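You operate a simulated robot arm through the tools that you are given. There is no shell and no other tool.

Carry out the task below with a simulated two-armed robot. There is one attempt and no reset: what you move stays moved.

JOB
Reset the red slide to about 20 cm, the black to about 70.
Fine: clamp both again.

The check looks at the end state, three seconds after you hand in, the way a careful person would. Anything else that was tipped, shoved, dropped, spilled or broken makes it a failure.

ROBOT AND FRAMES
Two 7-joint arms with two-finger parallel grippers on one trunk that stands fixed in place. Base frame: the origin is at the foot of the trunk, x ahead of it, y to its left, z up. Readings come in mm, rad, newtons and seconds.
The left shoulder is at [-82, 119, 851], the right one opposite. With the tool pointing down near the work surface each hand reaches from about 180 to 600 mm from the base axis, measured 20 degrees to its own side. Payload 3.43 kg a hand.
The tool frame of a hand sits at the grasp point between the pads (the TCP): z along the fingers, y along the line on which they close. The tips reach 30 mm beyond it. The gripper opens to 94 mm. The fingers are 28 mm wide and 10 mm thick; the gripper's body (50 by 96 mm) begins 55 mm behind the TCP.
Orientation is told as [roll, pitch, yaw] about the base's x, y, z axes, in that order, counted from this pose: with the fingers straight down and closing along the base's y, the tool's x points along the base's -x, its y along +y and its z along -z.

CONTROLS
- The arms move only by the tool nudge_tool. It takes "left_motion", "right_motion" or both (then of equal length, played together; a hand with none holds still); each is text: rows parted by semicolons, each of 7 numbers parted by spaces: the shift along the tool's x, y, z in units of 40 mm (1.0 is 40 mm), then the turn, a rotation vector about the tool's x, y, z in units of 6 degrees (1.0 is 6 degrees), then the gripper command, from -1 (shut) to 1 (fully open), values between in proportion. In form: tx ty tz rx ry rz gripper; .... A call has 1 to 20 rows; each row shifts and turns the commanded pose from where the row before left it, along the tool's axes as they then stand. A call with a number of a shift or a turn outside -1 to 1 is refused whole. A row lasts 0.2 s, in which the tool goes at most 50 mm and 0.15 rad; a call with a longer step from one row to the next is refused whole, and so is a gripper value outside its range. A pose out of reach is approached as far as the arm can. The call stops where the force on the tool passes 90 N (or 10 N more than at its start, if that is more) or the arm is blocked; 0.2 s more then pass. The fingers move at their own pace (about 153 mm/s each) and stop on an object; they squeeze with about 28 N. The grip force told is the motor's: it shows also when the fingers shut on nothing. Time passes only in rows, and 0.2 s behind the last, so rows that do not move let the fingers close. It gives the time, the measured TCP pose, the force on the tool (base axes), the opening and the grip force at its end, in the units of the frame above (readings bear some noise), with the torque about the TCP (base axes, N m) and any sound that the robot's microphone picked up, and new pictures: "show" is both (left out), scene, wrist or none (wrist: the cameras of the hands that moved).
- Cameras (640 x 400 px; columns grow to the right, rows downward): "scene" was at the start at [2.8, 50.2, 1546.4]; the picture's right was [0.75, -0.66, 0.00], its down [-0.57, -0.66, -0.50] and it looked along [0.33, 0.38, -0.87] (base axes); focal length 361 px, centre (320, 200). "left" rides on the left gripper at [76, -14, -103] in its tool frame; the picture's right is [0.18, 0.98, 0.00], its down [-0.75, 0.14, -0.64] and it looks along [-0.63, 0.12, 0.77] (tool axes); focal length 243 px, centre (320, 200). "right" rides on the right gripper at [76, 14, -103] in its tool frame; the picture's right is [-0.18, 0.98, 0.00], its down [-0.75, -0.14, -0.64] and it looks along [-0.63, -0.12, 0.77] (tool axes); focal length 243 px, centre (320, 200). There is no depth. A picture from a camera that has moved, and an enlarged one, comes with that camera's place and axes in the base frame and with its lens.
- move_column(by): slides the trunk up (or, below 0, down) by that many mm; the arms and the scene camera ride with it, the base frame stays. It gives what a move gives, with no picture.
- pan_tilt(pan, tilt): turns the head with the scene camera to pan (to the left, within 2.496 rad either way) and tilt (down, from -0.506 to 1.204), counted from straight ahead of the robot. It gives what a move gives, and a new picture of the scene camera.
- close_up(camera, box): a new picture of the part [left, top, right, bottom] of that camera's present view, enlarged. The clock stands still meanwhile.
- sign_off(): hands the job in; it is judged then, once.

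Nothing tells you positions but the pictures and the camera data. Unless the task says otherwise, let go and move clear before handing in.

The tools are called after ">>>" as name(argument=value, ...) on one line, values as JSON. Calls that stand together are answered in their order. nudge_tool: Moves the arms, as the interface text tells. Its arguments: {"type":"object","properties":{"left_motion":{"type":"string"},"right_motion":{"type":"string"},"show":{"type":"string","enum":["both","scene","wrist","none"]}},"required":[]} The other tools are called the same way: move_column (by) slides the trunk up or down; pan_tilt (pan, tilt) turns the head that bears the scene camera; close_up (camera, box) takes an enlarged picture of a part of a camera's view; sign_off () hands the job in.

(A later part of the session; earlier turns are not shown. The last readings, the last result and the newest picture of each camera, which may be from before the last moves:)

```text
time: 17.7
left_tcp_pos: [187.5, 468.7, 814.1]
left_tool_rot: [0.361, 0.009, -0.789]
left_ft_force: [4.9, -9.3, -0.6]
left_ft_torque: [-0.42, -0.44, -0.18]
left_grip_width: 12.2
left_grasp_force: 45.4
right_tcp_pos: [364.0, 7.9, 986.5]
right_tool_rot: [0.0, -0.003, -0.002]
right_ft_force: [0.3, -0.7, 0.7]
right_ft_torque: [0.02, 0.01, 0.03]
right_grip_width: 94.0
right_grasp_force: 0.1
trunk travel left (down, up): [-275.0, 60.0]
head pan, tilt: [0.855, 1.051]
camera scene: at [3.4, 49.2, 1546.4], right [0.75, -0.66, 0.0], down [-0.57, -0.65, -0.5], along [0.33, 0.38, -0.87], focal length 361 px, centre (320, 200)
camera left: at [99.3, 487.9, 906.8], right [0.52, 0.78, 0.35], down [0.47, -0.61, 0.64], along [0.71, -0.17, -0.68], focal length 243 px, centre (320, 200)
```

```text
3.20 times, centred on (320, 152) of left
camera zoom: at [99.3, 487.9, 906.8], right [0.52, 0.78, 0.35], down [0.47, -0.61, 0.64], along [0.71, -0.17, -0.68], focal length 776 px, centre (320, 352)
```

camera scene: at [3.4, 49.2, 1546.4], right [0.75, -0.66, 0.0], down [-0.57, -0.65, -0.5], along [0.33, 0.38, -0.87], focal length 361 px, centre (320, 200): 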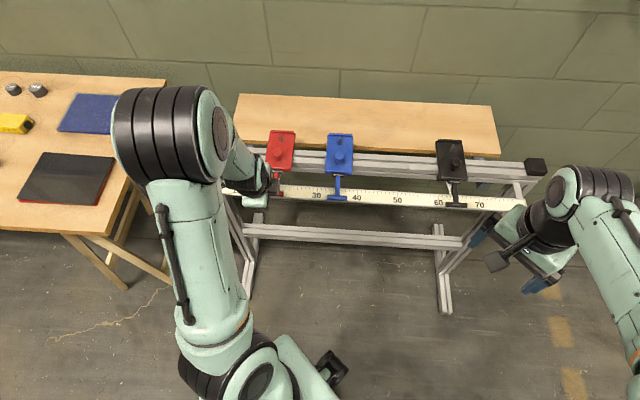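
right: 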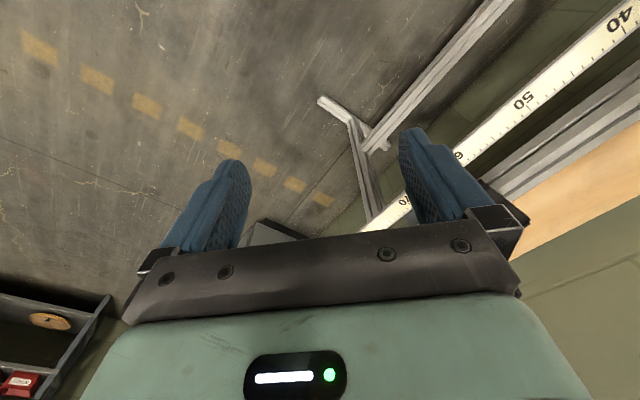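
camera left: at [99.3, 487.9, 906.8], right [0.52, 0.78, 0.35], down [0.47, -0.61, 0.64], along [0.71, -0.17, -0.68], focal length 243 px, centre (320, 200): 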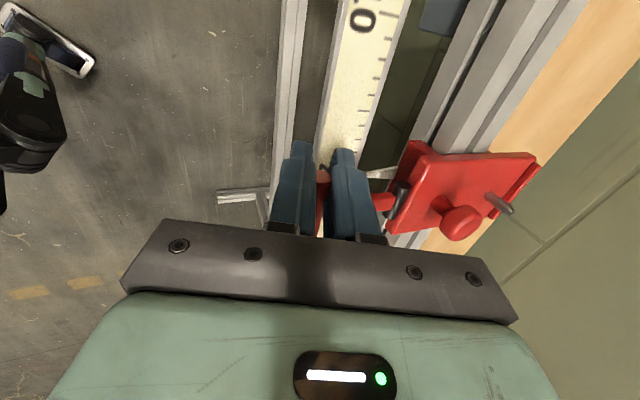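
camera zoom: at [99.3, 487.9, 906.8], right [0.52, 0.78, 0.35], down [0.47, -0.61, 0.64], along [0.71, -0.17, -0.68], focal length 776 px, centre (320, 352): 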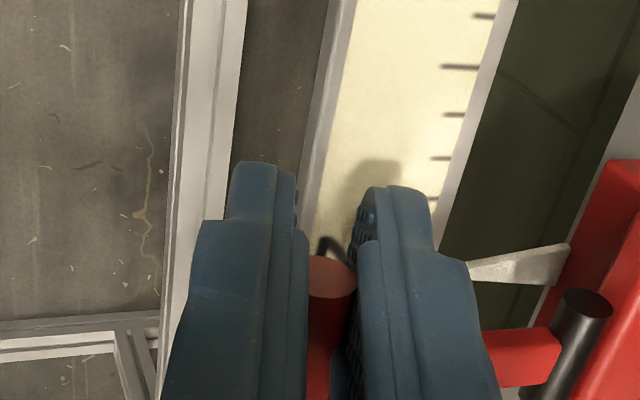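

The lever is back at its starting height and the slide held its place. I'll press down a few more millimetres to make sure the clamp seats.

>>> nudge_tool(left_motion="0 -0.02 0.08 0 0 0 -1;0 -0.02 0.08 0 0 0 -1;0 0 0 0 0 0 -1", show="wrist")

>>> close_up(camera="left", box=[220, 90, 420, 215])

```text
time: 18.5
left_tcp_pos: [187.1, 469.1, 809.5]
left_tool_rot: [0.368, 0.008, -0.785]
left_ft_force: [-4.6, -18.6, 37.2]
left_ft_torque: [-0.65, -0.67, -0.3]
left_grip_width: 12.4
left_grasp_force: 45.2
right_tcp_pos: [362.4, 5.3, 987.1]
right_tool_rot: [0.004, -0.004, -0.003]
right_ft_force: [0.3, 0.0, 0.0]
right_ft_torque: [0.02, -0.02, 0.0]
right_grip_width: 94.1
right_grasp_force: 0.1
trunk travel left (down, up): [-275.0, 60.0]
head pan, tilt: [0.855, 1.051]
camera left: at [98.8, 487.4, 902.4], right [0.52, 0.78, 0.36], down [0.47, -0.61, 0.64], along [0.72, -0.17, -0.68], focal length 243 px, centre (320, 200)
```

left: 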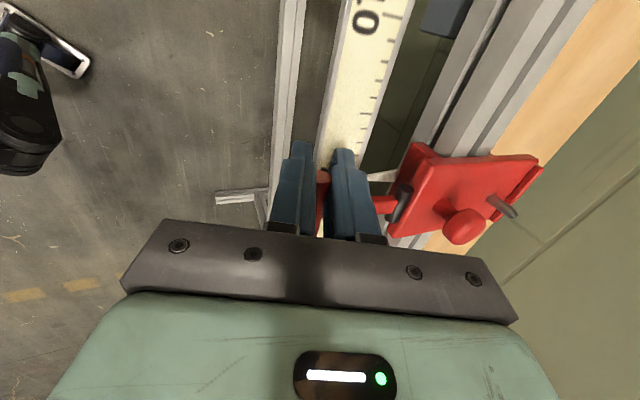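

```text
3.20 times, centred on (320, 152) of left
camera zoom: at [98.8, 487.4, 902.4], right [0.52, 0.78, 0.36], down [0.47, -0.61, 0.64], along [0.72, -0.17, -0.68], focal length 776 px, centre (320, 352)
```

zoom: 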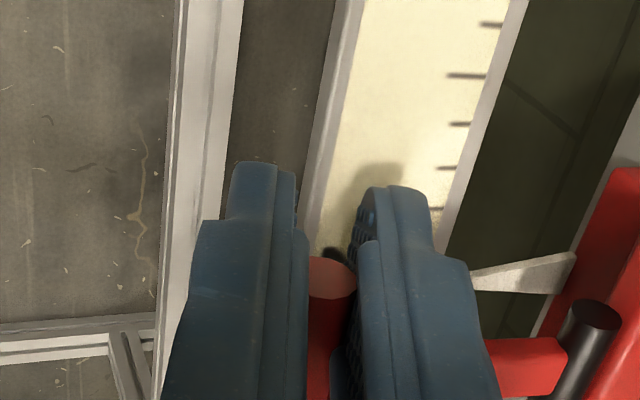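

The lever now resists at 37 N, so it's seated. I'll open, back out along the tool axis and check the reading.

>>> nudge_tool(left_motion="0 0.02 -0.08 0 0 0 -1;0 0 0 0 0 0 -0.2;0 0 0 0 0 0 -0.2;0 0 -0.5 0 0 0 -0.2;0 0 -0.8 0 0 0 -0.2;0 0 -0.8 0 0 0 -0.2;0.8 -0.4 -0.5 0 0 0 -0.2;0.8 -0.4 -0.5 0 0 0 -0.2;0.8 -0.4 -0.5 0 0 0 -0.2")

>>> close_up(camera="scene", box=[190, 105, 350, 205])

>>> close_up(camera="left", box=[220, 70, 420, 195])

```text
time: 20.5
left_tcp_pos: [62.4, 478.3, 917.9]
left_tool_rot: [0.36, 0.008, -0.784]
left_ft_force: [0.7, 0.4, 0.3]
left_ft_torque: [0.0, 0.0, -0.03]
left_grip_width: 37.6
left_grasp_force: 0.0
left hand out of reach, approached as far as the arm can: row 5, 9
right_tcp_pos: [365.2, 8.6, 987.7]
right_tool_rot: [-0.001, -0.003, -0.003]
right_ft_force: [0.3, 0.0, 0.1]
right_ft_torque: [0.0, 0.03, -0.01]
right_grip_width: 93.9
right_grasp_force: 0.1
trunk travel left (down, up): [-275.0, 60.0]
head pan, tilt: [0.855, 1.051]
camera scene: at [2.9, 50.2, 1546.4], right [0.75, -0.66, 0.0], down [-0.57, -0.66, -0.5], along [0.33, 0.37, -0.87], focal length 361 px, centre (320, 200)
camera left: at [-26.9, 496.5, 1011.0], right [0.52, 0.78, 0.35], down [0.47, -0.6, 0.64], along [0.71, -0.17, -0.68], focal length 243 px, centre (320, 200)
```

scene: 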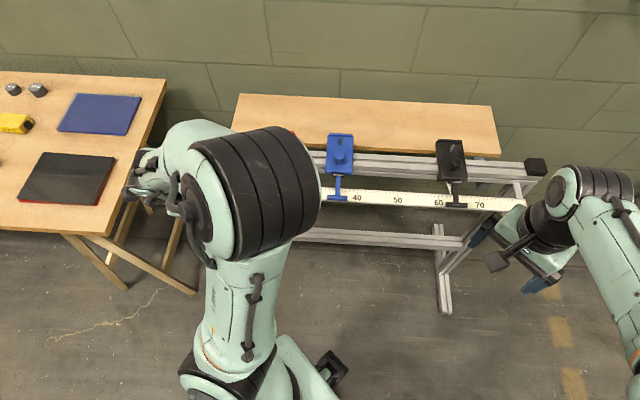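
left: 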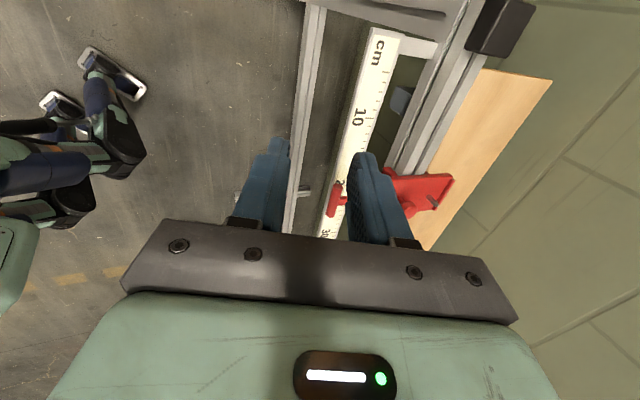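

```text
4.00 times, centred on (270, 155) of scene
camera zoom: at [2.9, 50.2, 1546.4], right [0.75, -0.66, 0.0], down [-0.57, -0.66, -0.5], along [0.33, 0.37, -0.87], focal length 1444 px, centre (520, 380)
```

zoom: 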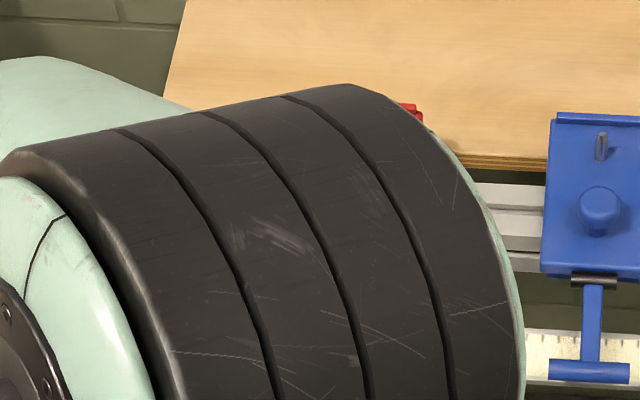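

```text
3.20 times, centred on (320, 132) of left
camera zoom: at [-26.9, 496.5, 1011.0], right [0.52, 0.78, 0.35], down [0.47, -0.6, 0.64], along [0.71, -0.17, -0.68], focal length 776 px, centre (320, 416)
```

zoom: 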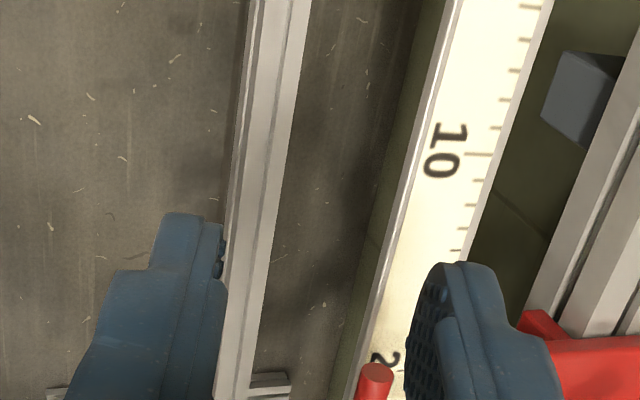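

The red slide is released. My elbow now hides it from the head camera, so I'll raise the left hand and carry it along in front of the rail toward the black slide. The right hand moves out of the way at the same time.

>>> nudge_tool(left_motion="0 0.26 -0.7 0 0 0 -0.2;0 0.26 -0.7 0 0 0 -0.2;-0.95 0 0 0 0 0 -0.2;-0.95 0 0 0 0 0 -0.2;-0.95 0 0 0 0 0 -0.2;-0.95 0 0 0 0 0 -0.2;-0.95 0 0 0 0 0 -0.2;-0.95 0 0 0 0 0 -0.2", right_motion="0 -0.9 0 0 0 0 1;0 -0.9 0 0 0 0 1;0 -0.9 0 0 0 0 1;0 -0.9 0 0 0 0 1;0 -0.9 0 0 0 0 1;0 -0.9 0 0 0 0 1;0 0 0 0 0 0 1;0 0 0 0 0 0 1")

>>> close_up(camera="scene", box=[190, 105, 350, 205])

```text
time: 22.3
left_tcp_pos: [226.4, 309.1, 973.8]
left_tool_rot: [0.364, 0.01, -0.788]
left_ft_force: [1.3, 0.5, -0.2]
left_ft_torque: [0.02, -0.01, -0.01]
left_grip_width: 37.6
left_grasp_force: 0.0
right_tcp_pos: [362.6, -207.9, 987.6]
right_tool_rot: [-0.002, -0.001, -0.002]
right_ft_force: [-0.4, 0.6, -0.5]
right_ft_torque: [0.01, -0.01, -0.01]
right_grip_width: 94.1
right_grasp_force: 0.2
trunk travel left (down, up): [-275.0, 60.0]
head pan, tilt: [0.855, 1.051]
camera scene: at [2.9, 49.6, 1546.4], right [0.75, -0.66, 0.0], down [-0.57, -0.65, -0.5], along [0.33, 0.38, -0.87], focal length 361 px, centre (320, 200)
camera right: at [285.4, -194.2, 1088.8], right [0.19, 0.98, 0.0], down [0.75, -0.14, 0.64], along [0.63, -0.12, -0.77], focal length 243 px, centre (320, 200)
camera left: at [138.0, 328.0, 1066.1], right [0.52, 0.78, 0.35], down [0.47, -0.61, 0.64], along [0.71, -0.17, -0.68], focal length 243 px, centre (320, 200)
```

scene: 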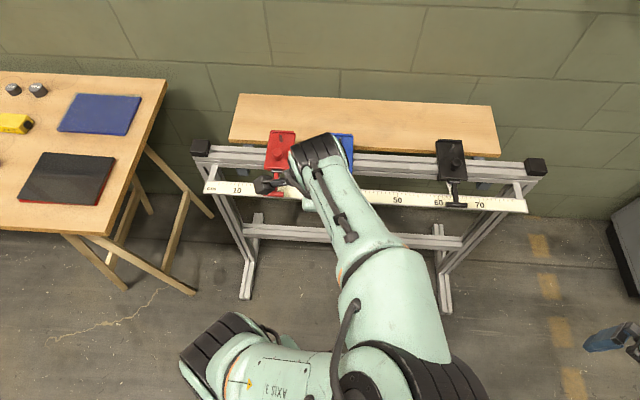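
right: 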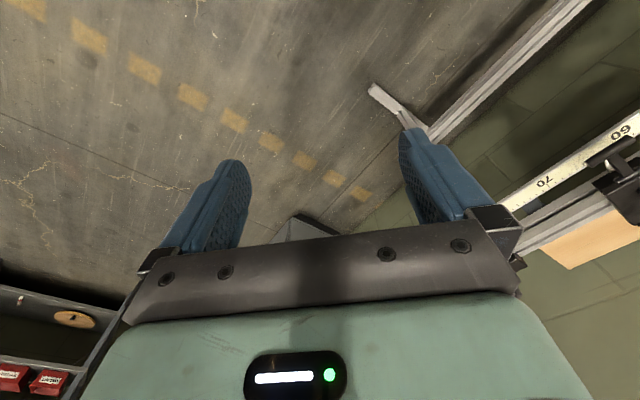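
left: 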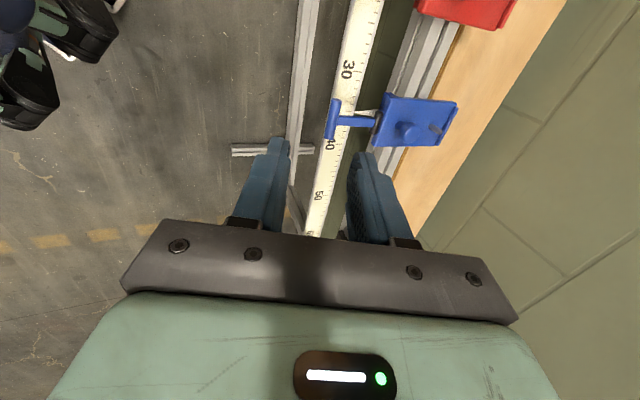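

```text
4.00 times, centred on (270, 155) of scene
camera zoom: at [2.9, 49.6, 1546.4], right [0.75, -0.66, 0.0], down [-0.57, -0.65, -0.5], along [0.33, 0.38, -0.87], focal length 1444 px, centre (520, 380)
```

zoom: 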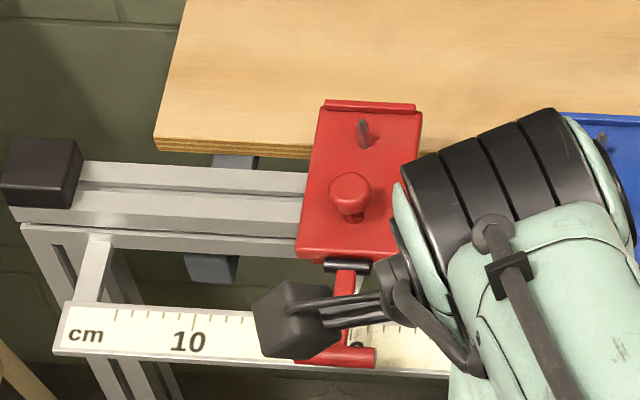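

All clear so far. I'll continue the left hand along the rail to above the black lever.

>>> nudge_tool(left_motion="-0.916 0.12 0.045 0 0 0 -0.2;-0.916 0.12 0.045 0 0 0 -0.2;-0.916 0.12 0.045 0 0 0 -0.2;-0.916 0.12 0.045 0 0 0 -0.2;-0.916 0.12 0.045 0 0 0 -0.2;-0.916 0.12 0.045 0 0 0 -0.2;-0.916 0.12 0.045 0 0 0 -0.2;-0.916 0.12 0.045 0 0 0 -0.2")

>>> close_up(camera="scene", box=[190, 105, 350, 205])

>>> close_up(camera="left", box=[220, 70, 420, 195])

```text
time: 24.1
left_tcp_pos: [458.9, 136.9, 971.0]
left_tool_rot: [0.363, 0.009, -0.784]
left_ft_force: [0.3, -0.6, -0.3]
left_ft_torque: [0.01, -0.01, 0.0]
left_grip_width: 37.6
left_grasp_force: 0.0
right_tcp_pos: [362.3, -208.0, 986.3]
right_tool_rot: [-0.001, -0.001, -0.001]
right_ft_force: [-0.6, 0.2, 0.1]
right_ft_torque: [-0.01, 0.05, -0.02]
right_grip_width: 94.0
right_grasp_force: 0.1
trunk travel left (down, up): [-275.0, 60.0]
head pan, tilt: [0.855, 1.051]
camera scene: at [3.7, 50.3, 1546.4], right [0.75, -0.66, 0.0], down [-0.57, -0.66, -0.5], along [0.33, 0.37, -0.87], focal length 361 px, centre (320, 200)
camera left: at [370.9, 155.3, 1063.2], right [0.52, 0.78, 0.35], down [0.47, -0.6, 0.64], along [0.71, -0.17, -0.68], focal length 243 px, centre (320, 200)
```

scene: 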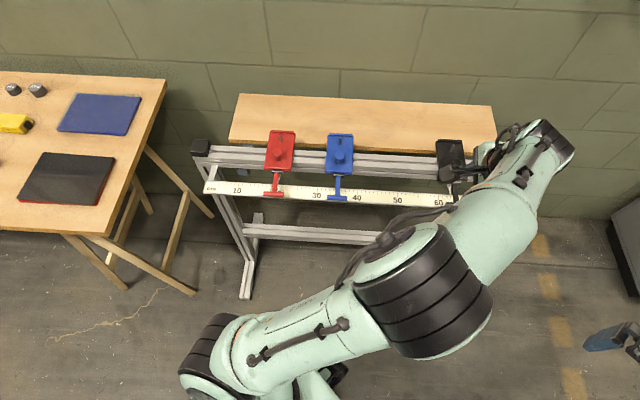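
left: 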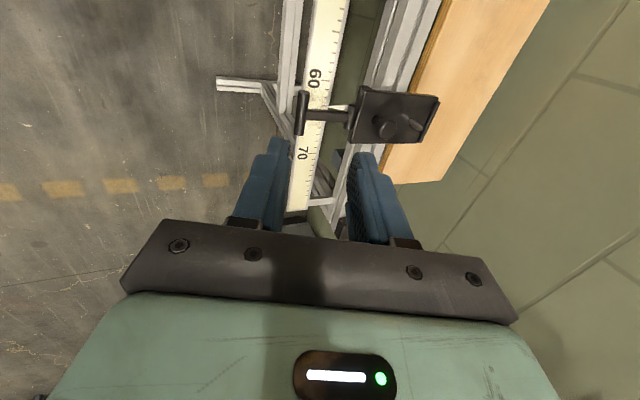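

```text
4.00 times, centred on (270, 155) of scene
camera zoom: at [3.7, 50.3, 1546.4], right [0.75, -0.66, 0.0], down [-0.57, -0.66, -0.5], along [0.33, 0.37, -0.87], focal length 1444 px, centre (520, 380)
```

zoom: 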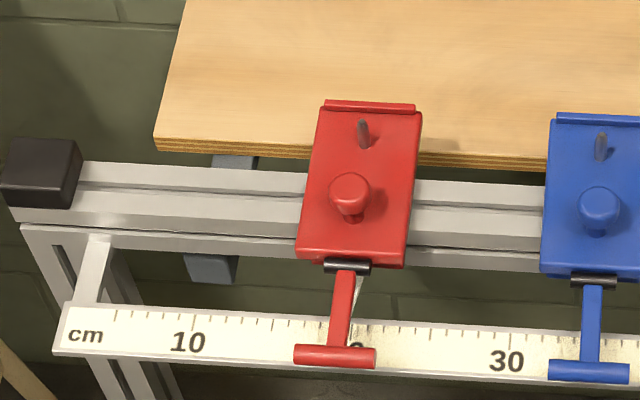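

```text
3.20 times, centred on (320, 132) of left
camera zoom: at [370.9, 155.3, 1063.2], right [0.52, 0.78, 0.35], down [0.47, -0.6, 0.64], along [0.71, -0.17, -0.68], focal length 776 px, centre (320, 416)
```

zoom: 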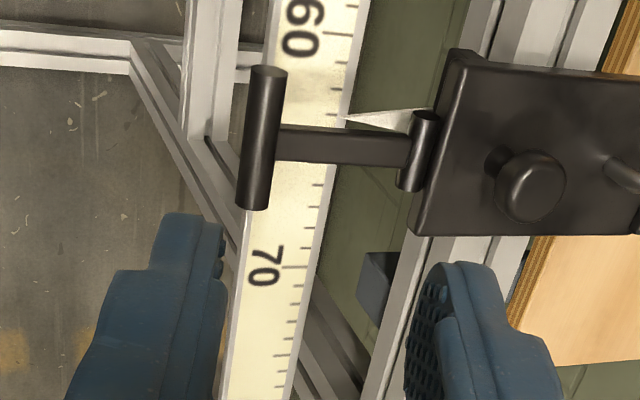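

The red slide stays put. The black pointer reads about 63.5, its T-bar spans e≈232 to 282, and its stem edge is at about 248. I'll descend to a pre-grasp above the left end of that bar.

>>> nudge_tool(left_motion="-0.028 -0.123 0.853 0 0 0 -0.2;-0.028 -0.123 0.853 0 0 0 -0.2;-0.028 -0.123 0.853 0 0 0 -0.2")

>>> close_up(camera="left", box=[220, 70, 420, 195])

```text
time: 24.9
left_tcp_pos: [475.5, 151.5, 871.3]
left_tool_rot: [0.36, 0.007, -0.785]
left_ft_force: [-0.3, 0.0, 1.1]
left_ft_torque: [0.02, -0.02, 0.01]
left_grip_width: 37.8
left_grasp_force: 0.1
right_tcp_pos: [362.0, -207.5, 986.4]
right_tool_rot: [0.001, 0.0, -0.002]
right_ft_force: [0.3, 0.0, -0.5]
right_ft_torque: [-0.03, 0.01, -0.01]
right_grip_width: 94.1
right_grasp_force: 0.1
trunk travel left (down, up): [-275.0, 60.0]
head pan, tilt: [0.855, 1.051]
camera scene: at [3.6, 50.6, 1546.4], right [0.75, -0.66, 0.0], down [-0.57, -0.66, -0.5], along [0.33, 0.37, -0.87], focal length 361 px, centre (320, 200)
camera left: at [388.0, 169.7, 963.8], right [0.52, 0.78, 0.35], down [0.47, -0.6, 0.64], along [0.71, -0.17, -0.68], focal length 243 px, centre (320, 200)
```

scene: 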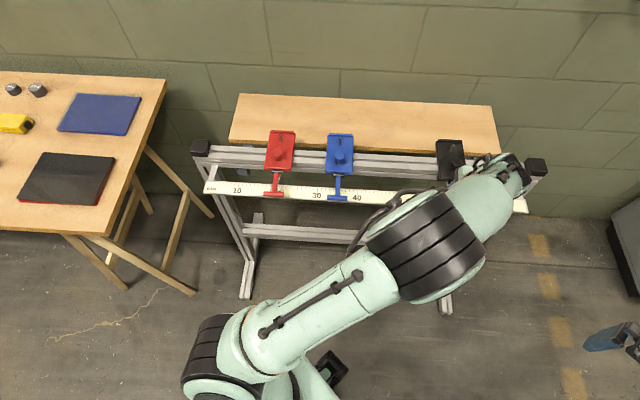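
left: 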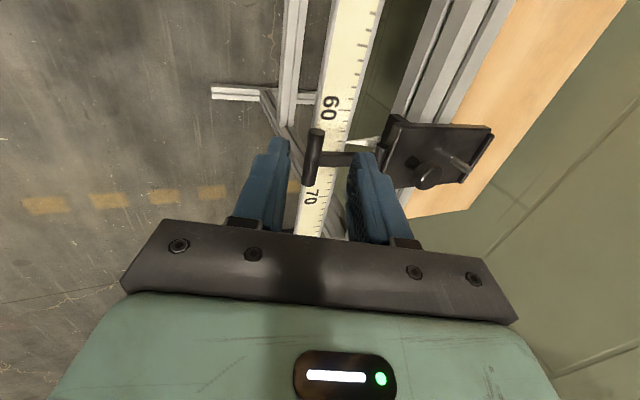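

```text
3.20 times, centred on (320, 132) of left
camera zoom: at [388.0, 169.7, 963.8], right [0.52, 0.78, 0.35], down [0.47, -0.6, 0.64], along [0.71, -0.17, -0.68], focal length 776 px, centre (320, 416)
```

zoom: 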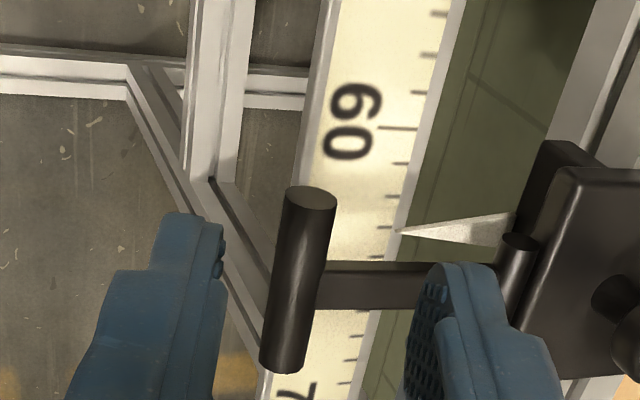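

Lined up; the pointer here reads about 63.1, and the hand needs 2 mm to the right. I'll descend along the tool axis around the bar.

>>> nudge_tool(left_motion="-0.045 0 0.5 0 0 0 -0.2;0 0 0.51 0 0 0 -0.2;0 0 0.51 0 0 0 -0.2", show="wrist")

>>> close_up(camera="left", box=[220, 90, 420, 215])

```text
time: 25.7
left_tcp_pos: [491.9, 167.3, 815.1]
left_tool_rot: [0.363, 0.008, -0.785]
left_ft_force: [-0.5, 0.0, 0.4]
left_ft_torque: [0.01, -0.02, 0.03]
left_grip_width: 37.6
left_grasp_force: 0.0
right_tcp_pos: [362.0, -207.2, 987.4]
right_tool_rot: [0.0, -0.001, -0.002]
right_ft_force: [0.3, 0.9, 0.4]
right_ft_torque: [-0.03, -0.02, -0.01]
right_grip_width: 94.0
right_grasp_force: 0.1
trunk travel left (down, up): [-275.0, 60.0]
head pan, tilt: [0.855, 1.051]
camera left: at [403.5, 185.7, 907.1], right [0.52, 0.78, 0.35], down [0.47, -0.6, 0.64], along [0.71, -0.17, -0.68], focal length 243 px, centre (320, 200)
```

left: 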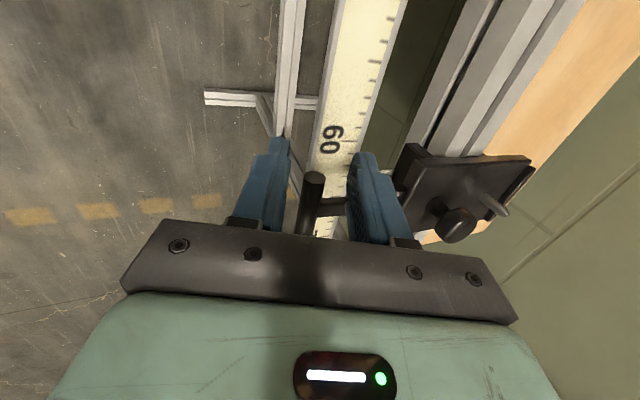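

```text
3.20 times, centred on (320, 152) of left
camera zoom: at [403.5, 185.7, 907.1], right [0.52, 0.78, 0.35], down [0.47, -0.6, 0.64], along [0.71, -0.17, -0.68], focal length 776 px, centre (320, 352)
```

zoom: 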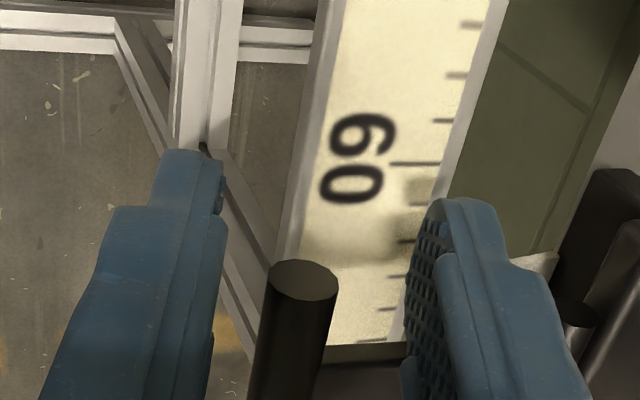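

No contact. I'll shift 2 mm closer to the stem and close on the bar.

>>> nudge_tool(left_motion="-0.05 0 0 0 0 0 -0.2;0 0 0 0 0 0 -1;0 0 0 0 0 0 -1;0 0 0 0 0 0 -1", show="wrist")

>>> close_up(camera="left", box=[220, 90, 420, 215])

```text
time: 26.7
left_tcp_pos: [492.0, 164.1, 815.1]
left_tool_rot: [0.361, 0.009, -0.785]
left_ft_force: [-5.7, -6.3, -2.3]
left_ft_torque: [-0.11, 0.18, 0.06]
left_grip_width: 12.0
left_grasp_force: 44.6
right_tcp_pos: [361.3, -209.0, 986.5]
right_tool_rot: [0.0, -0.002, -0.004]
right_ft_force: [-0.5, -0.3, 0.1]
right_ft_torque: [0.01, 0.04, -0.01]
right_grip_width: 93.8
right_grasp_force: 0.1
trunk travel left (down, up): [-275.0, 60.0]
head pan, tilt: [0.855, 1.051]
camera left: at [403.6, 182.5, 906.2], right [0.52, 0.78, 0.35], down [0.47, -0.6, 0.64], along [0.71, -0.17, -0.68], focal length 243 px, centre (320, 200)
```

left: 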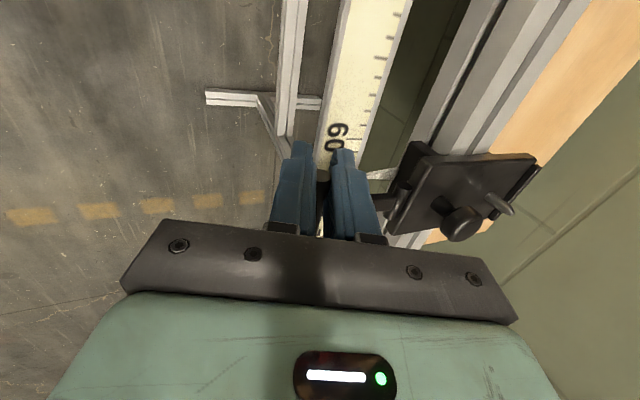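

```text
3.20 times, centred on (320, 152) of left
camera zoom: at [403.6, 182.5, 906.2], right [0.52, 0.78, 0.35], down [0.47, -0.6, 0.64], along [0.71, -0.17, -0.68], focal length 776 px, centre (320, 352)
```

zoom: 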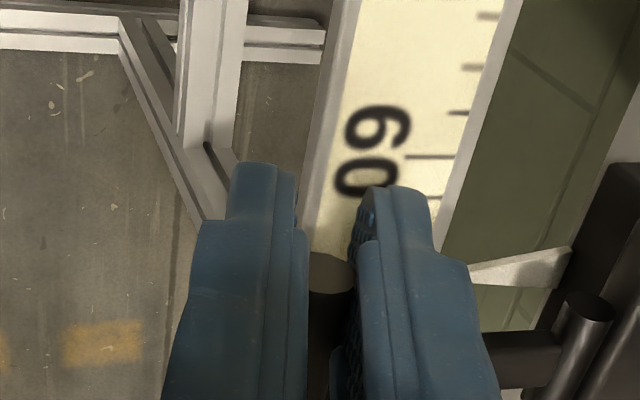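

Gripped at 12 mm, just like the red one. I'll lift the black lever through the same arc, stopping just short of the end stop.

>>> nudge_tool(left_motion="0 0.1 -0.26 0 0 0 -1;0 0.13 -0.24 0 0 0 -1;0 0.277 -0.297 0 0 0 -1;0 0.344 -0.213 0 0 0 -1;0 0.387 -0.12 0 0 0 -1;0 0.26 -0.014 0 0 0 -1;0 0 0 0 0 0 -1")

>>> close_up(camera="left", box=[220, 70, 420, 195])

```text
time: 28.3
left_tcp_pos: [522.5, 188.2, 878.1]
left_tool_rot: [0.361, 0.008, -0.788]
left_ft_force: [-11.2, -11.4, -1.2]
left_ft_torque: [-0.23, 0.21, 0.03]
left_grip_width: 11.9
left_grasp_force: 45.4
right_tcp_pos: [360.4, -210.2, 986.6]
right_tool_rot: [0.002, -0.001, -0.003]
right_ft_force: [-0.3, -0.1, 0.5]
right_ft_torque: [0.0, 0.04, 0.01]
right_grip_width: 94.0
right_grasp_force: 0.1
trunk travel left (down, up): [-275.0, 60.0]
head pan, tilt: [0.855, 1.051]
camera scene: at [1.5, 48.8, 1546.4], right [0.75, -0.66, 0.0], down [-0.57, -0.65, -0.5], along [0.33, 0.38, -0.87], focal length 361 px, centre (320, 200)
camera left: at [433.7, 206.8, 970.4], right [0.52, 0.78, 0.35], down [0.47, -0.6, 0.64], along [0.71, -0.18, -0.68], focal length 243 px, centre (320, 200)
```

scene: 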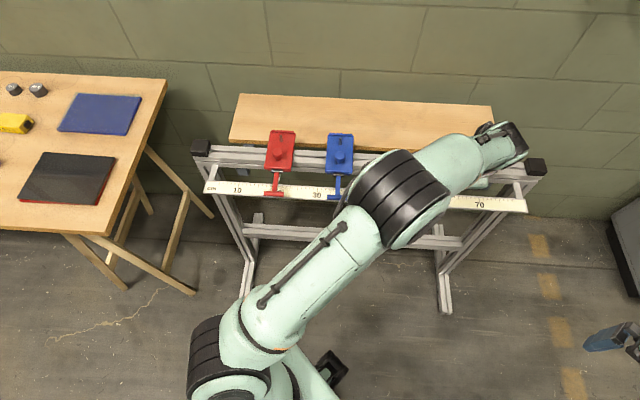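
left: 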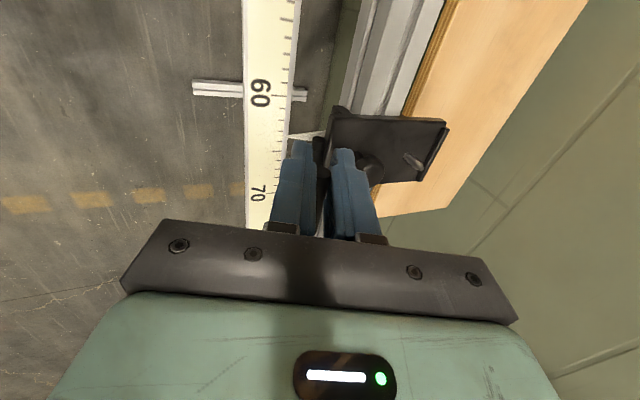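

```text
3.20 times, centred on (320, 132) of left
camera zoom: at [433.7, 206.8, 970.4], right [0.52, 0.78, 0.35], down [0.47, -0.6, 0.64], along [0.71, -0.18, -0.68], focal length 776 px, centre (320, 416)
```

zoom: 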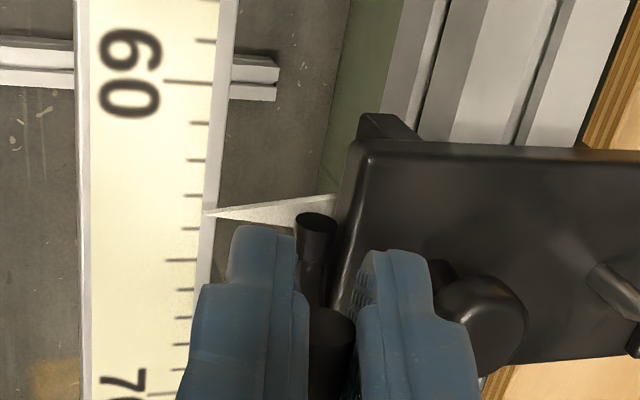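

The lever is up with the pointer at about 63.3, allowing for parallax. I'll push 65 mm toward 70 and then read it.

>>> nudge_tool(left_motion="-0.2 0 0 0 0 0 -1;-0.35 0 0 0 0 0 -1;-0.35 0 0 0 0 0 -1;-0.35 0 0 0 0 0 -1;-0.25 0 0 0 0 0 -1;-0.125 0 0 0 0 0 -1;0 0 0 0 0 0 -1")

>>> close_up(camera="left", box=[220, 70, 420, 195])

>>> close_up(camera="scene", box=[390, 120, 570, 232])

>>> close_up(camera="scene", box=[190, 105, 350, 205])

```text
time: 29.9
left_tcp_pos: [566.8, 143.6, 878.2]
left_tool_rot: [0.365, 0.006, -0.786]
left_ft_force: [-18.8, -16.9, 7.0]
left_ft_torque: [-0.15, 0.25, -0.01]
left_grip_width: 12.0
left_grasp_force: 44.5
right_tcp_pos: [359.0, -210.3, 987.3]
right_tool_rot: [0.003, -0.004, -0.001]
right_ft_force: [0.5, 0.2, 0.2]
right_ft_torque: [0.02, 0.0, 0.01]
right_grip_width: 94.0
right_grasp_force: 0.0
trunk travel left (down, up): [-275.0, 60.0]
head pan, tilt: [0.855, 1.051]
camera scene: at [-0.3, 47.8, 1546.5], right [0.75, -0.66, 0.0], down [-0.57, -0.65, -0.5], along [0.33, 0.38, -0.87], focal length 361 px, centre (320, 200)
camera left: at [477.7, 162.3, 970.1], right [0.52, 0.78, 0.35], down [0.47, -0.6, 0.65], along [0.71, -0.17, -0.68], focal length 243 px, centre (320, 200)
```

scene: 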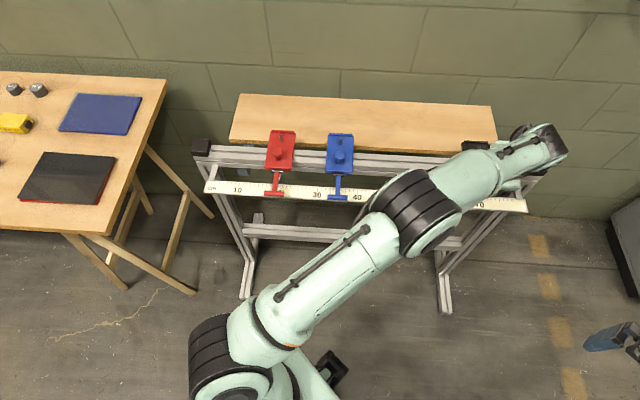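
left: 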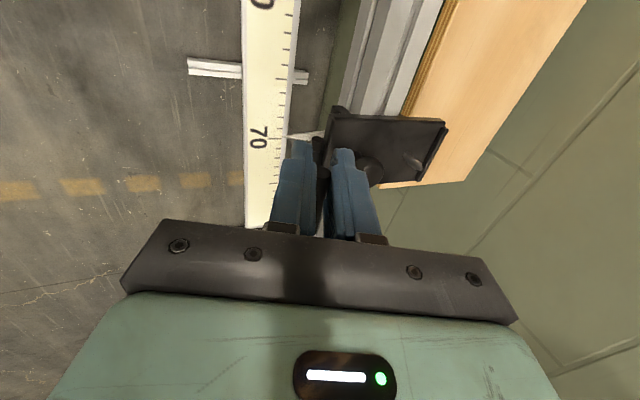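

```text
3.20 times, centred on (320, 132) of left
camera zoom: at [477.7, 162.3, 970.1], right [0.52, 0.78, 0.35], down [0.47, -0.6, 0.65], along [0.71, -0.17, -0.68], focal length 776 px, centre (320, 416)
```

zoom: 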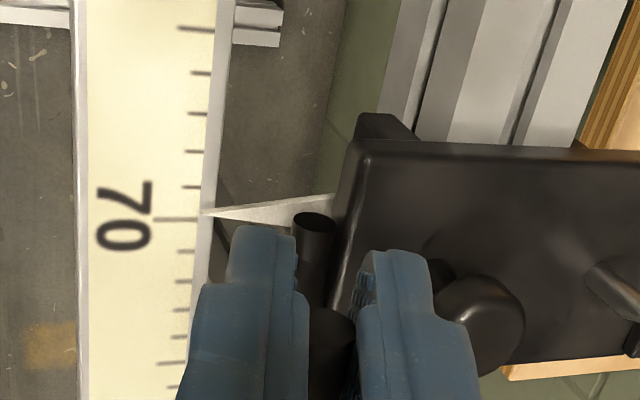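

```text
3.56 times, centred on (480, 176) of scene
camera zoom: at [-0.3, 47.8, 1546.5], right [0.75, -0.66, 0.0], down [-0.57, -0.65, -0.5], along [0.33, 0.38, -0.87], focal length 1284 px, centre (-249, 285)
```

zoom: 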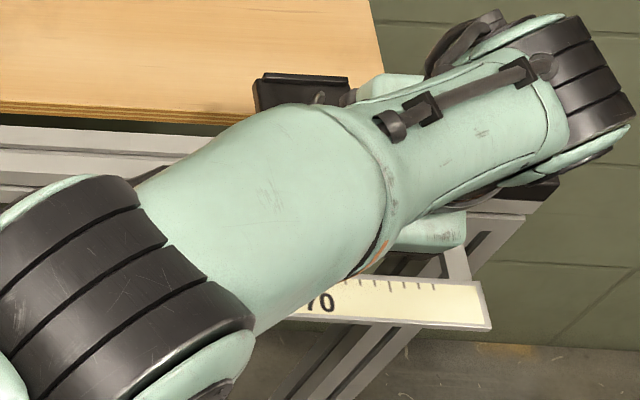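

```text
4.00 times, centred on (270, 155) of scene
camera zoom: at [-0.3, 47.8, 1546.5], right [0.75, -0.66, 0.0], down [-0.57, -0.65, -0.5], along [0.33, 0.38, -0.87], focal length 1444 px, centre (520, 380)
```

zoom: 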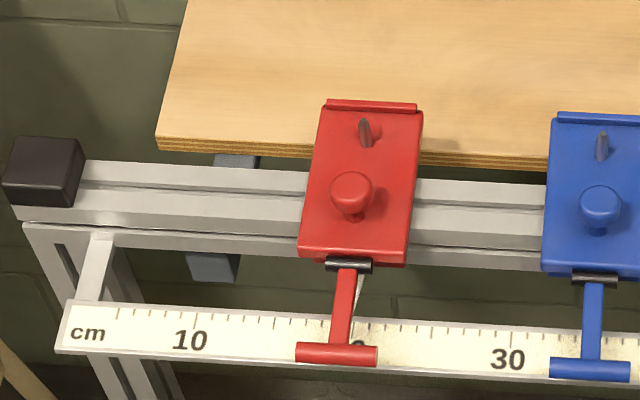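

The pointer reads about 69.6–69.8. I'll nudge 3.5 mm further, swing the lever back down and press it home.

>>> nudge_tool(left_motion="-0.09 0 0 0 0 0 -1;0 0 0 0 0 0 -1;0 -0.427 0.086 0 0 0 -1;0 -0.364 0.187 0 0 0 -1;0 -0.302 0.272 0 0 0 -1;0 -0.224 0.343 0 0 0 -1;0 -0.1 0.267 0 0 0 -1;0 -0.03 0.04 0 0 0 -1;0 -0.02 0.08 0 0 0 -1;0 0 0 0 0 0 -1")

>>> close_up(camera="left", box=[220, 90, 420, 215])

```text
time: 32.1
left_tcp_pos: [541.5, 115.5, 811.1]
left_tool_rot: [0.362, 0.007, -0.785]
left_ft_force: [-20.4, -13.4, 17.7]
left_ft_torque: [0.58, 0.72, 0.25]
left_grip_width: 12.4
left_grasp_force: 45.2
right_tcp_pos: [359.8, -210.0, 987.8]
right_tool_rot: [0.001, -0.003, -0.001]
right_ft_force: [0.8, -0.1, 0.1]
right_ft_torque: [0.0, 0.01, -0.01]
right_grip_width: 94.2
right_grasp_force: 0.1
trunk travel left (down, up): [-275.0, 60.0]
head pan, tilt: [0.855, 1.051]
camera scene: at [-1.3, 48.2, 1546.5], right [0.75, -0.66, 0.0], down [-0.57, -0.65, -0.5], along [0.33, 0.38, -0.87], focal length 361 px, centre (320, 200)
camera left: at [452.5, 134.2, 903.2], right [0.52, 0.78, 0.35], down [0.47, -0.6, 0.64], along [0.71, -0.17, -0.68], focal length 243 px, centre (320, 200)
```

scene: 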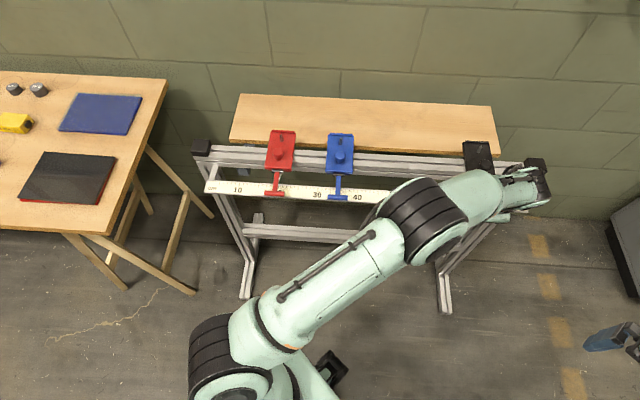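
left: 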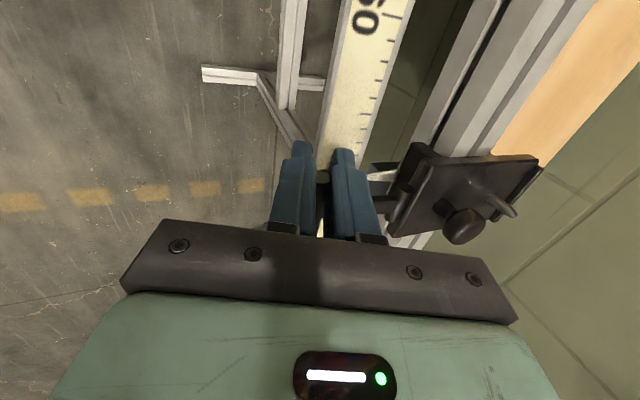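

```text
3.20 times, centred on (320, 152) of left
camera zoom: at [452.5, 134.2, 903.2], right [0.52, 0.78, 0.35], down [0.47, -0.6, 0.64], along [0.71, -0.17, -0.68], focal length 776 px, centre (320, 352)
```

zoom: 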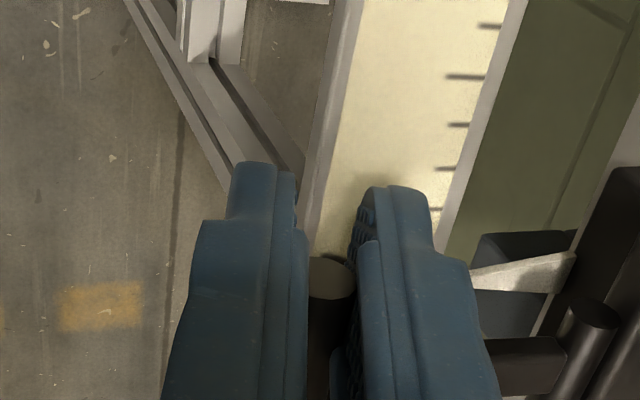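

The lever is down with about 18 N of resistance. I'll press 3 mm more for firm seating, matching what I did on red.

>>> nudge_tool(left_motion="0 -0.02 0.08 0 0 0 -1;0 0 0 0 0 0 -1;0 0 0 0 0 0 -1", show="none")

```text
time: 32.9
left_tcp_pos: [542.1, 116.1, 811.0]
left_tool_rot: [0.369, 0.005, -0.786]
left_ft_force: [-28.4, -9.7, 37.6]
left_ft_torque: [0.06, 0.17, 0.05]
left_grip_width: 12.1
left_grasp_force: 45.0
right_tcp_pos: [357.5, -209.4, 988.8]
right_tool_rot: [0.0, -0.006, -0.002]
right_ft_force: [-0.1, 0.3, -0.1]
right_ft_torque: [-0.01, 0.0, -0.02]
right_grip_width: 94.0
right_grasp_force: 0.0
trunk travel left (down, up): [-275.0, 60.0]
head pan, tilt: [0.855, 1.051]
```

It's firmly seated: 38 N with no further travel. I'll open, back out along the tool axis and lift clear to read both pointers.

>>> nudge_tool(left_motion="0 0.02 -0.08 0 0 0 -1;0 0 0 0 0 0 -0.2;0 0 0 0 0 0 -0.2;0 0 -0.5 0 0 0 -0.2;0 0 -0.8 0 0 0 -0.2;0 0 -0.8 0 0 0 -0.2;0 0 -0.8 0 0 0 -0.2;0 0 -0.8 0 0 0 -0.2")

>>> close_up(camera="left", box=[220, 50, 420, 175])

```text
time: 34.7
left_tcp_pos: [508.8, 79.4, 945.1]
left_tool_rot: [0.364, 0.009, -0.785]
left_ft_force: [-0.4, 0.2, 0.4]
left_ft_torque: [0.03, -0.01, 0.01]
left_grip_width: 37.7
left_grasp_force: 0.0
right_tcp_pos: [360.3, -207.9, 986.6]
right_tool_rot: [0.0, 0.0, -0.001]
right_ft_force: [-0.3, 0.5, -0.1]
right_ft_torque: [0.01, 0.0, 0.01]
right_grip_width: 93.9
right_grasp_force: 0.1
trunk travel left (down, up): [-275.0, 60.0]
head pan, tilt: [0.855, 1.051]
camera scene: at [2.6, 50.2, 1546.4], right [0.75, -0.66, 0.0], down [-0.57, -0.66, -0.5], along [0.33, 0.38, -0.87], focal length 361 px, centre (320, 200)
camera left: at [419.7, 97.7, 1038.3], right [0.52, 0.78, 0.35], down [0.47, -0.6, 0.64], along [0.71, -0.17, -0.68], focal length 243 px, centre (320, 200)
```

scene: 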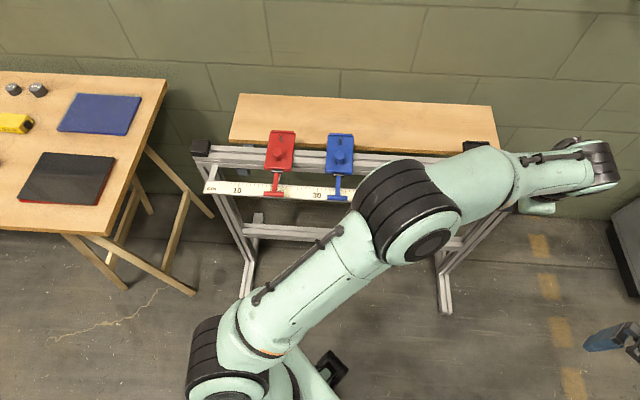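
left: 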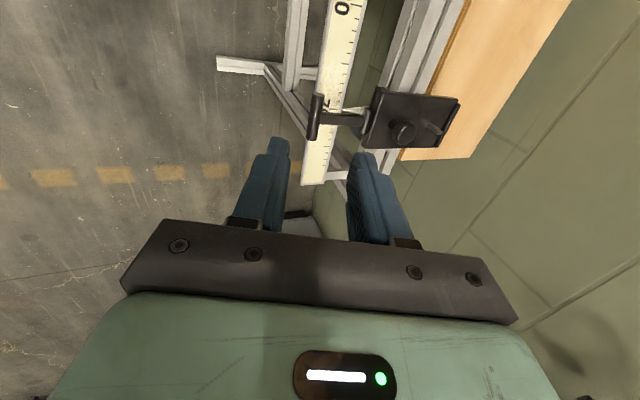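

```text
3.20 times, centred on (320, 112) of left
camera zoom: at [419.7, 97.7, 1038.3], right [0.52, 0.78, 0.35], down [0.47, -0.6, 0.64], along [0.71, -0.17, -0.68], focal length 776 px, centre (320, 480)
```

zoom: 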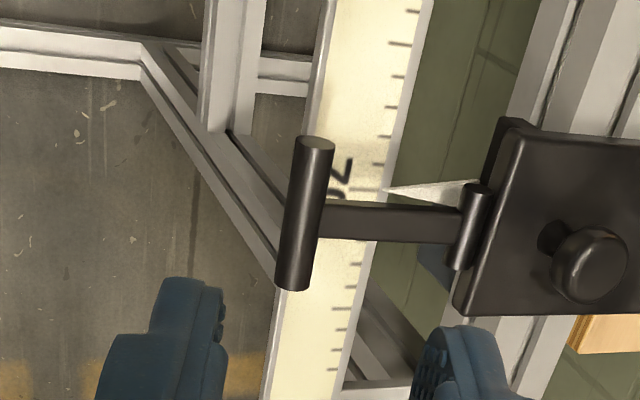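

The black pointer sits on the 70 mark with its lever down. I'll take the left hand back along the rail to get a matching close view of the red pointer.

>>> nudge_tool(left_motion="0 -0.17 -0.6 0 0 0 -0.2;0 -0.17 -0.6 0 0 0 -0.2;0.97 0 0 0 0 0 -0.2;0.97 0 0 0 0 0 -0.2;0.97 0 0 0 0 0 -0.2;0.97 0 0 0 0 0 -0.2;0.97 0 0 0 0 0 -0.2;0.97 0 0 0 0 0 -0.2;0.97 0 0 0 0 0 -0.2;0.97 0 0 0 0 0 -0.2;0.97 0 0 0 0 0 -0.2;0.97 0 0 0 0 0 -0.2;0.97 0 0 0 0 0 -0.2;0.97 0 0 0 0 0 -0.2")

>>> close_up(camera="left", box=[220, 50, 420, 175])

>>> close_up(camera="scene", box=[390, 120, 570, 232])

```text
time: 37.7
left_tcp_pos: [158.2, 386.5, 993.2]
left_tool_rot: [0.364, 0.01, -0.787]
left_ft_force: [-0.3, -0.4, 0.8]
left_ft_torque: [-0.01, -0.04, 0.0]
left_grip_width: 37.5
left_grasp_force: 0.1
right_tcp_pos: [362.1, -207.4, 986.7]
right_tool_rot: [-0.001, -0.001, -0.003]
right_ft_force: [0.5, 0.2, -0.5]
right_ft_torque: [-0.02, 0.02, 0.0]
right_grip_width: 94.2
right_grasp_force: 0.0
trunk travel left (down, up): [-275.0, 60.0]
head pan, tilt: [0.855, 1.051]
camera scene: at [2.2, 50.5, 1546.3], right [0.76, -0.66, 0.0], down [-0.57, -0.66, -0.5], along [0.33, 0.37, -0.87], focal length 361 px, centre (320, 200)
camera left: at [69.2, 405.0, 1085.9], right [0.52, 0.78, 0.35], down [0.47, -0.61, 0.64], along [0.71, -0.17, -0.68], focal length 243 px, centre (320, 200)
```

scene: 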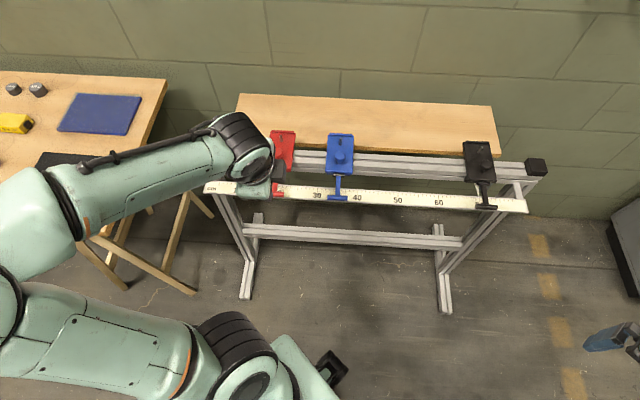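
left: 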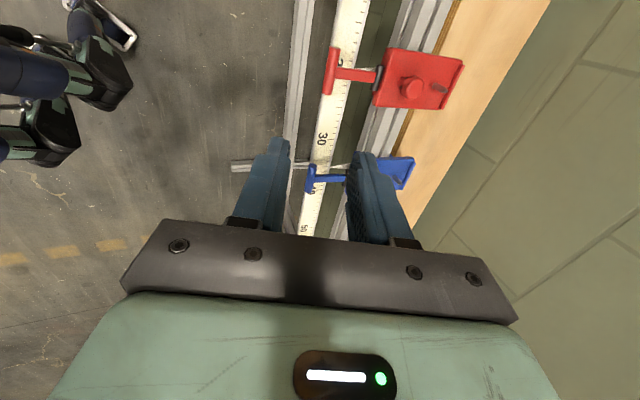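

```text
3.20 times, centred on (320, 112) of left
camera zoom: at [69.2, 405.0, 1085.9], right [0.52, 0.78, 0.35], down [0.47, -0.61, 0.64], along [0.71, -0.17, -0.68], focal length 776 px, centre (320, 480)
```

zoom: 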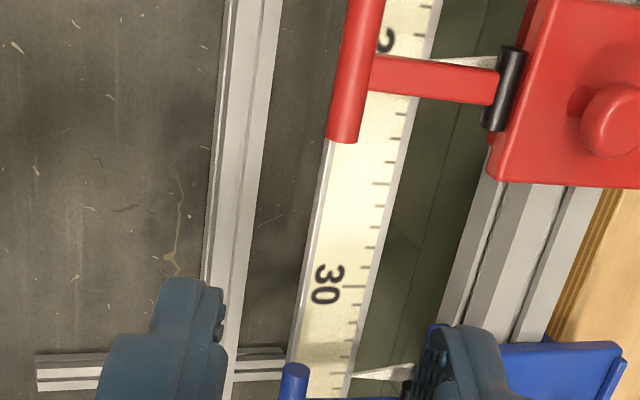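

```text
3.56 times, centred on (480, 176) of scene
camera zoom: at [2.2, 50.5, 1546.3], right [0.76, -0.66, 0.0], down [-0.57, -0.66, -0.5], along [0.33, 0.37, -0.87], focal length 1284 px, centre (-249, 285)
```

zoom: 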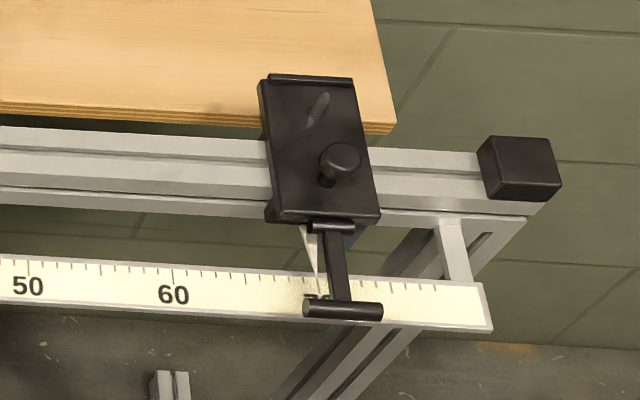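

The black pointer lines up with 70 in the head view as well. I'll move the left hand a bit farther left to get the red pointer into view.

>>> nudge_tool(left_motion="0.8 0 -0.2 0 0 0 -0.2;0.8 0 -0.2 0 0 0 -0.2;0.8 0 -0.2 0 0 0 -0.2")

>>> close_up(camera="left", box=[240, 40, 440, 165])

>>> close_up(camera="scene", box=[210, 115, 370, 215])

```text
time: 38.5
left_tcp_pos: [82.9, 449.3, 1013.6]
left_tool_rot: [0.361, 0.01, -0.786]
left_ft_force: [-0.2, -0.7, 0.9]
left_ft_torque: [0.01, -0.02, 0.01]
left_grip_width: 37.6
left_grasp_force: 0.0
right_tcp_pos: [360.8, -207.4, 987.4]
right_tool_rot: [-0.001, 0.001, -0.004]
right_ft_force: [1.0, 0.8, 0.6]
right_ft_torque: [0.01, -0.01, 0.01]
right_grip_width: 94.2
right_grasp_force: 0.1
trunk travel left (down, up): [-275.0, 60.0]
head pan, tilt: [0.855, 1.051]
camera scene: at [2.1, 50.5, 1546.3], right [0.76, -0.66, 0.0], down [-0.57, -0.66, -0.5], along [0.33, 0.37, -0.87], focal length 361 px, centre (320, 200)
camera left: at [-4.6, 468.5, 1105.4], right [0.52, 0.78, 0.35], down [0.47, -0.6, 0.64], along [0.71, -0.17, -0.68], focal length 243 px, centre (320, 200)
```

scene: 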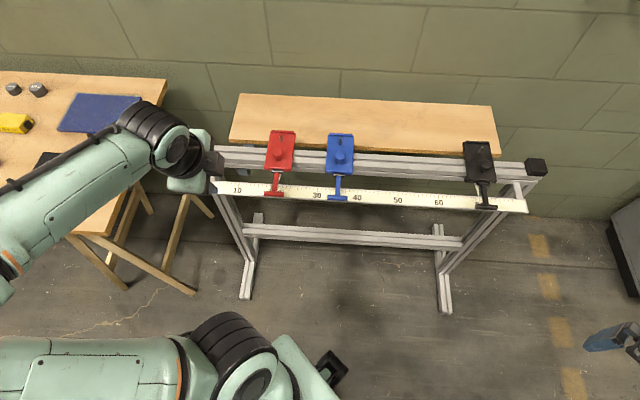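
left: 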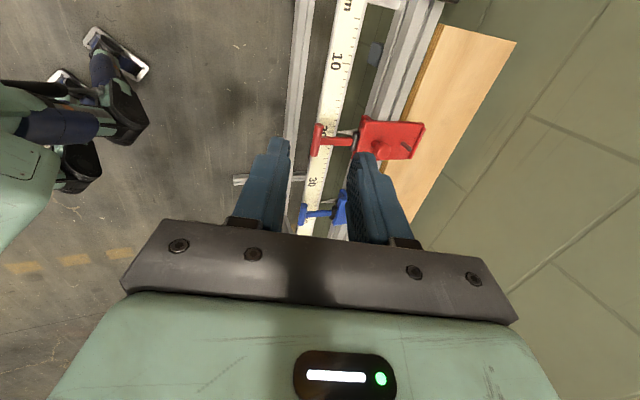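

```text
3.20 times, centred on (340, 102) of left
camera zoom: at [-4.6, 468.5, 1105.4], right [0.52, 0.78, 0.35], down [0.47, -0.6, 0.64], along [0.71, -0.17, -0.68], focal length 776 px, centre (256, 512)
```

zoom: 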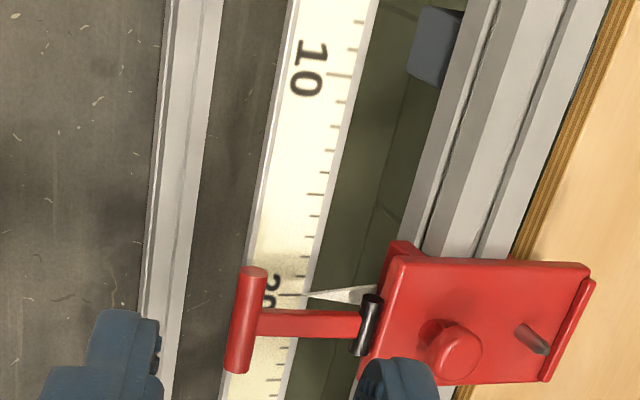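

```text
4.00 times, centred on (290, 165) of scene
camera zoom: at [2.1, 50.5, 1546.3], right [0.76, -0.66, 0.0], down [-0.57, -0.66, -0.5], along [0.33, 0.37, -0.87], focal length 1444 px, centre (440, 340)
```

zoom: 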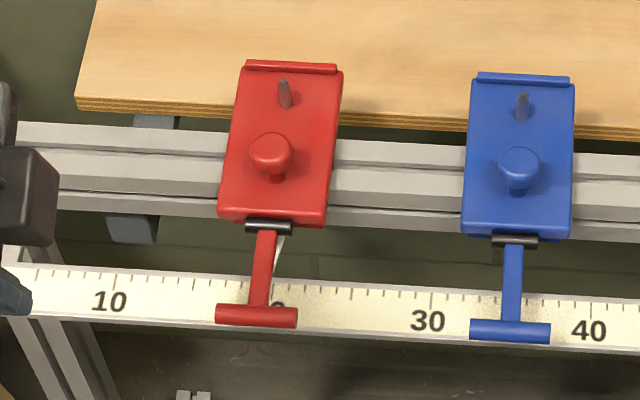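

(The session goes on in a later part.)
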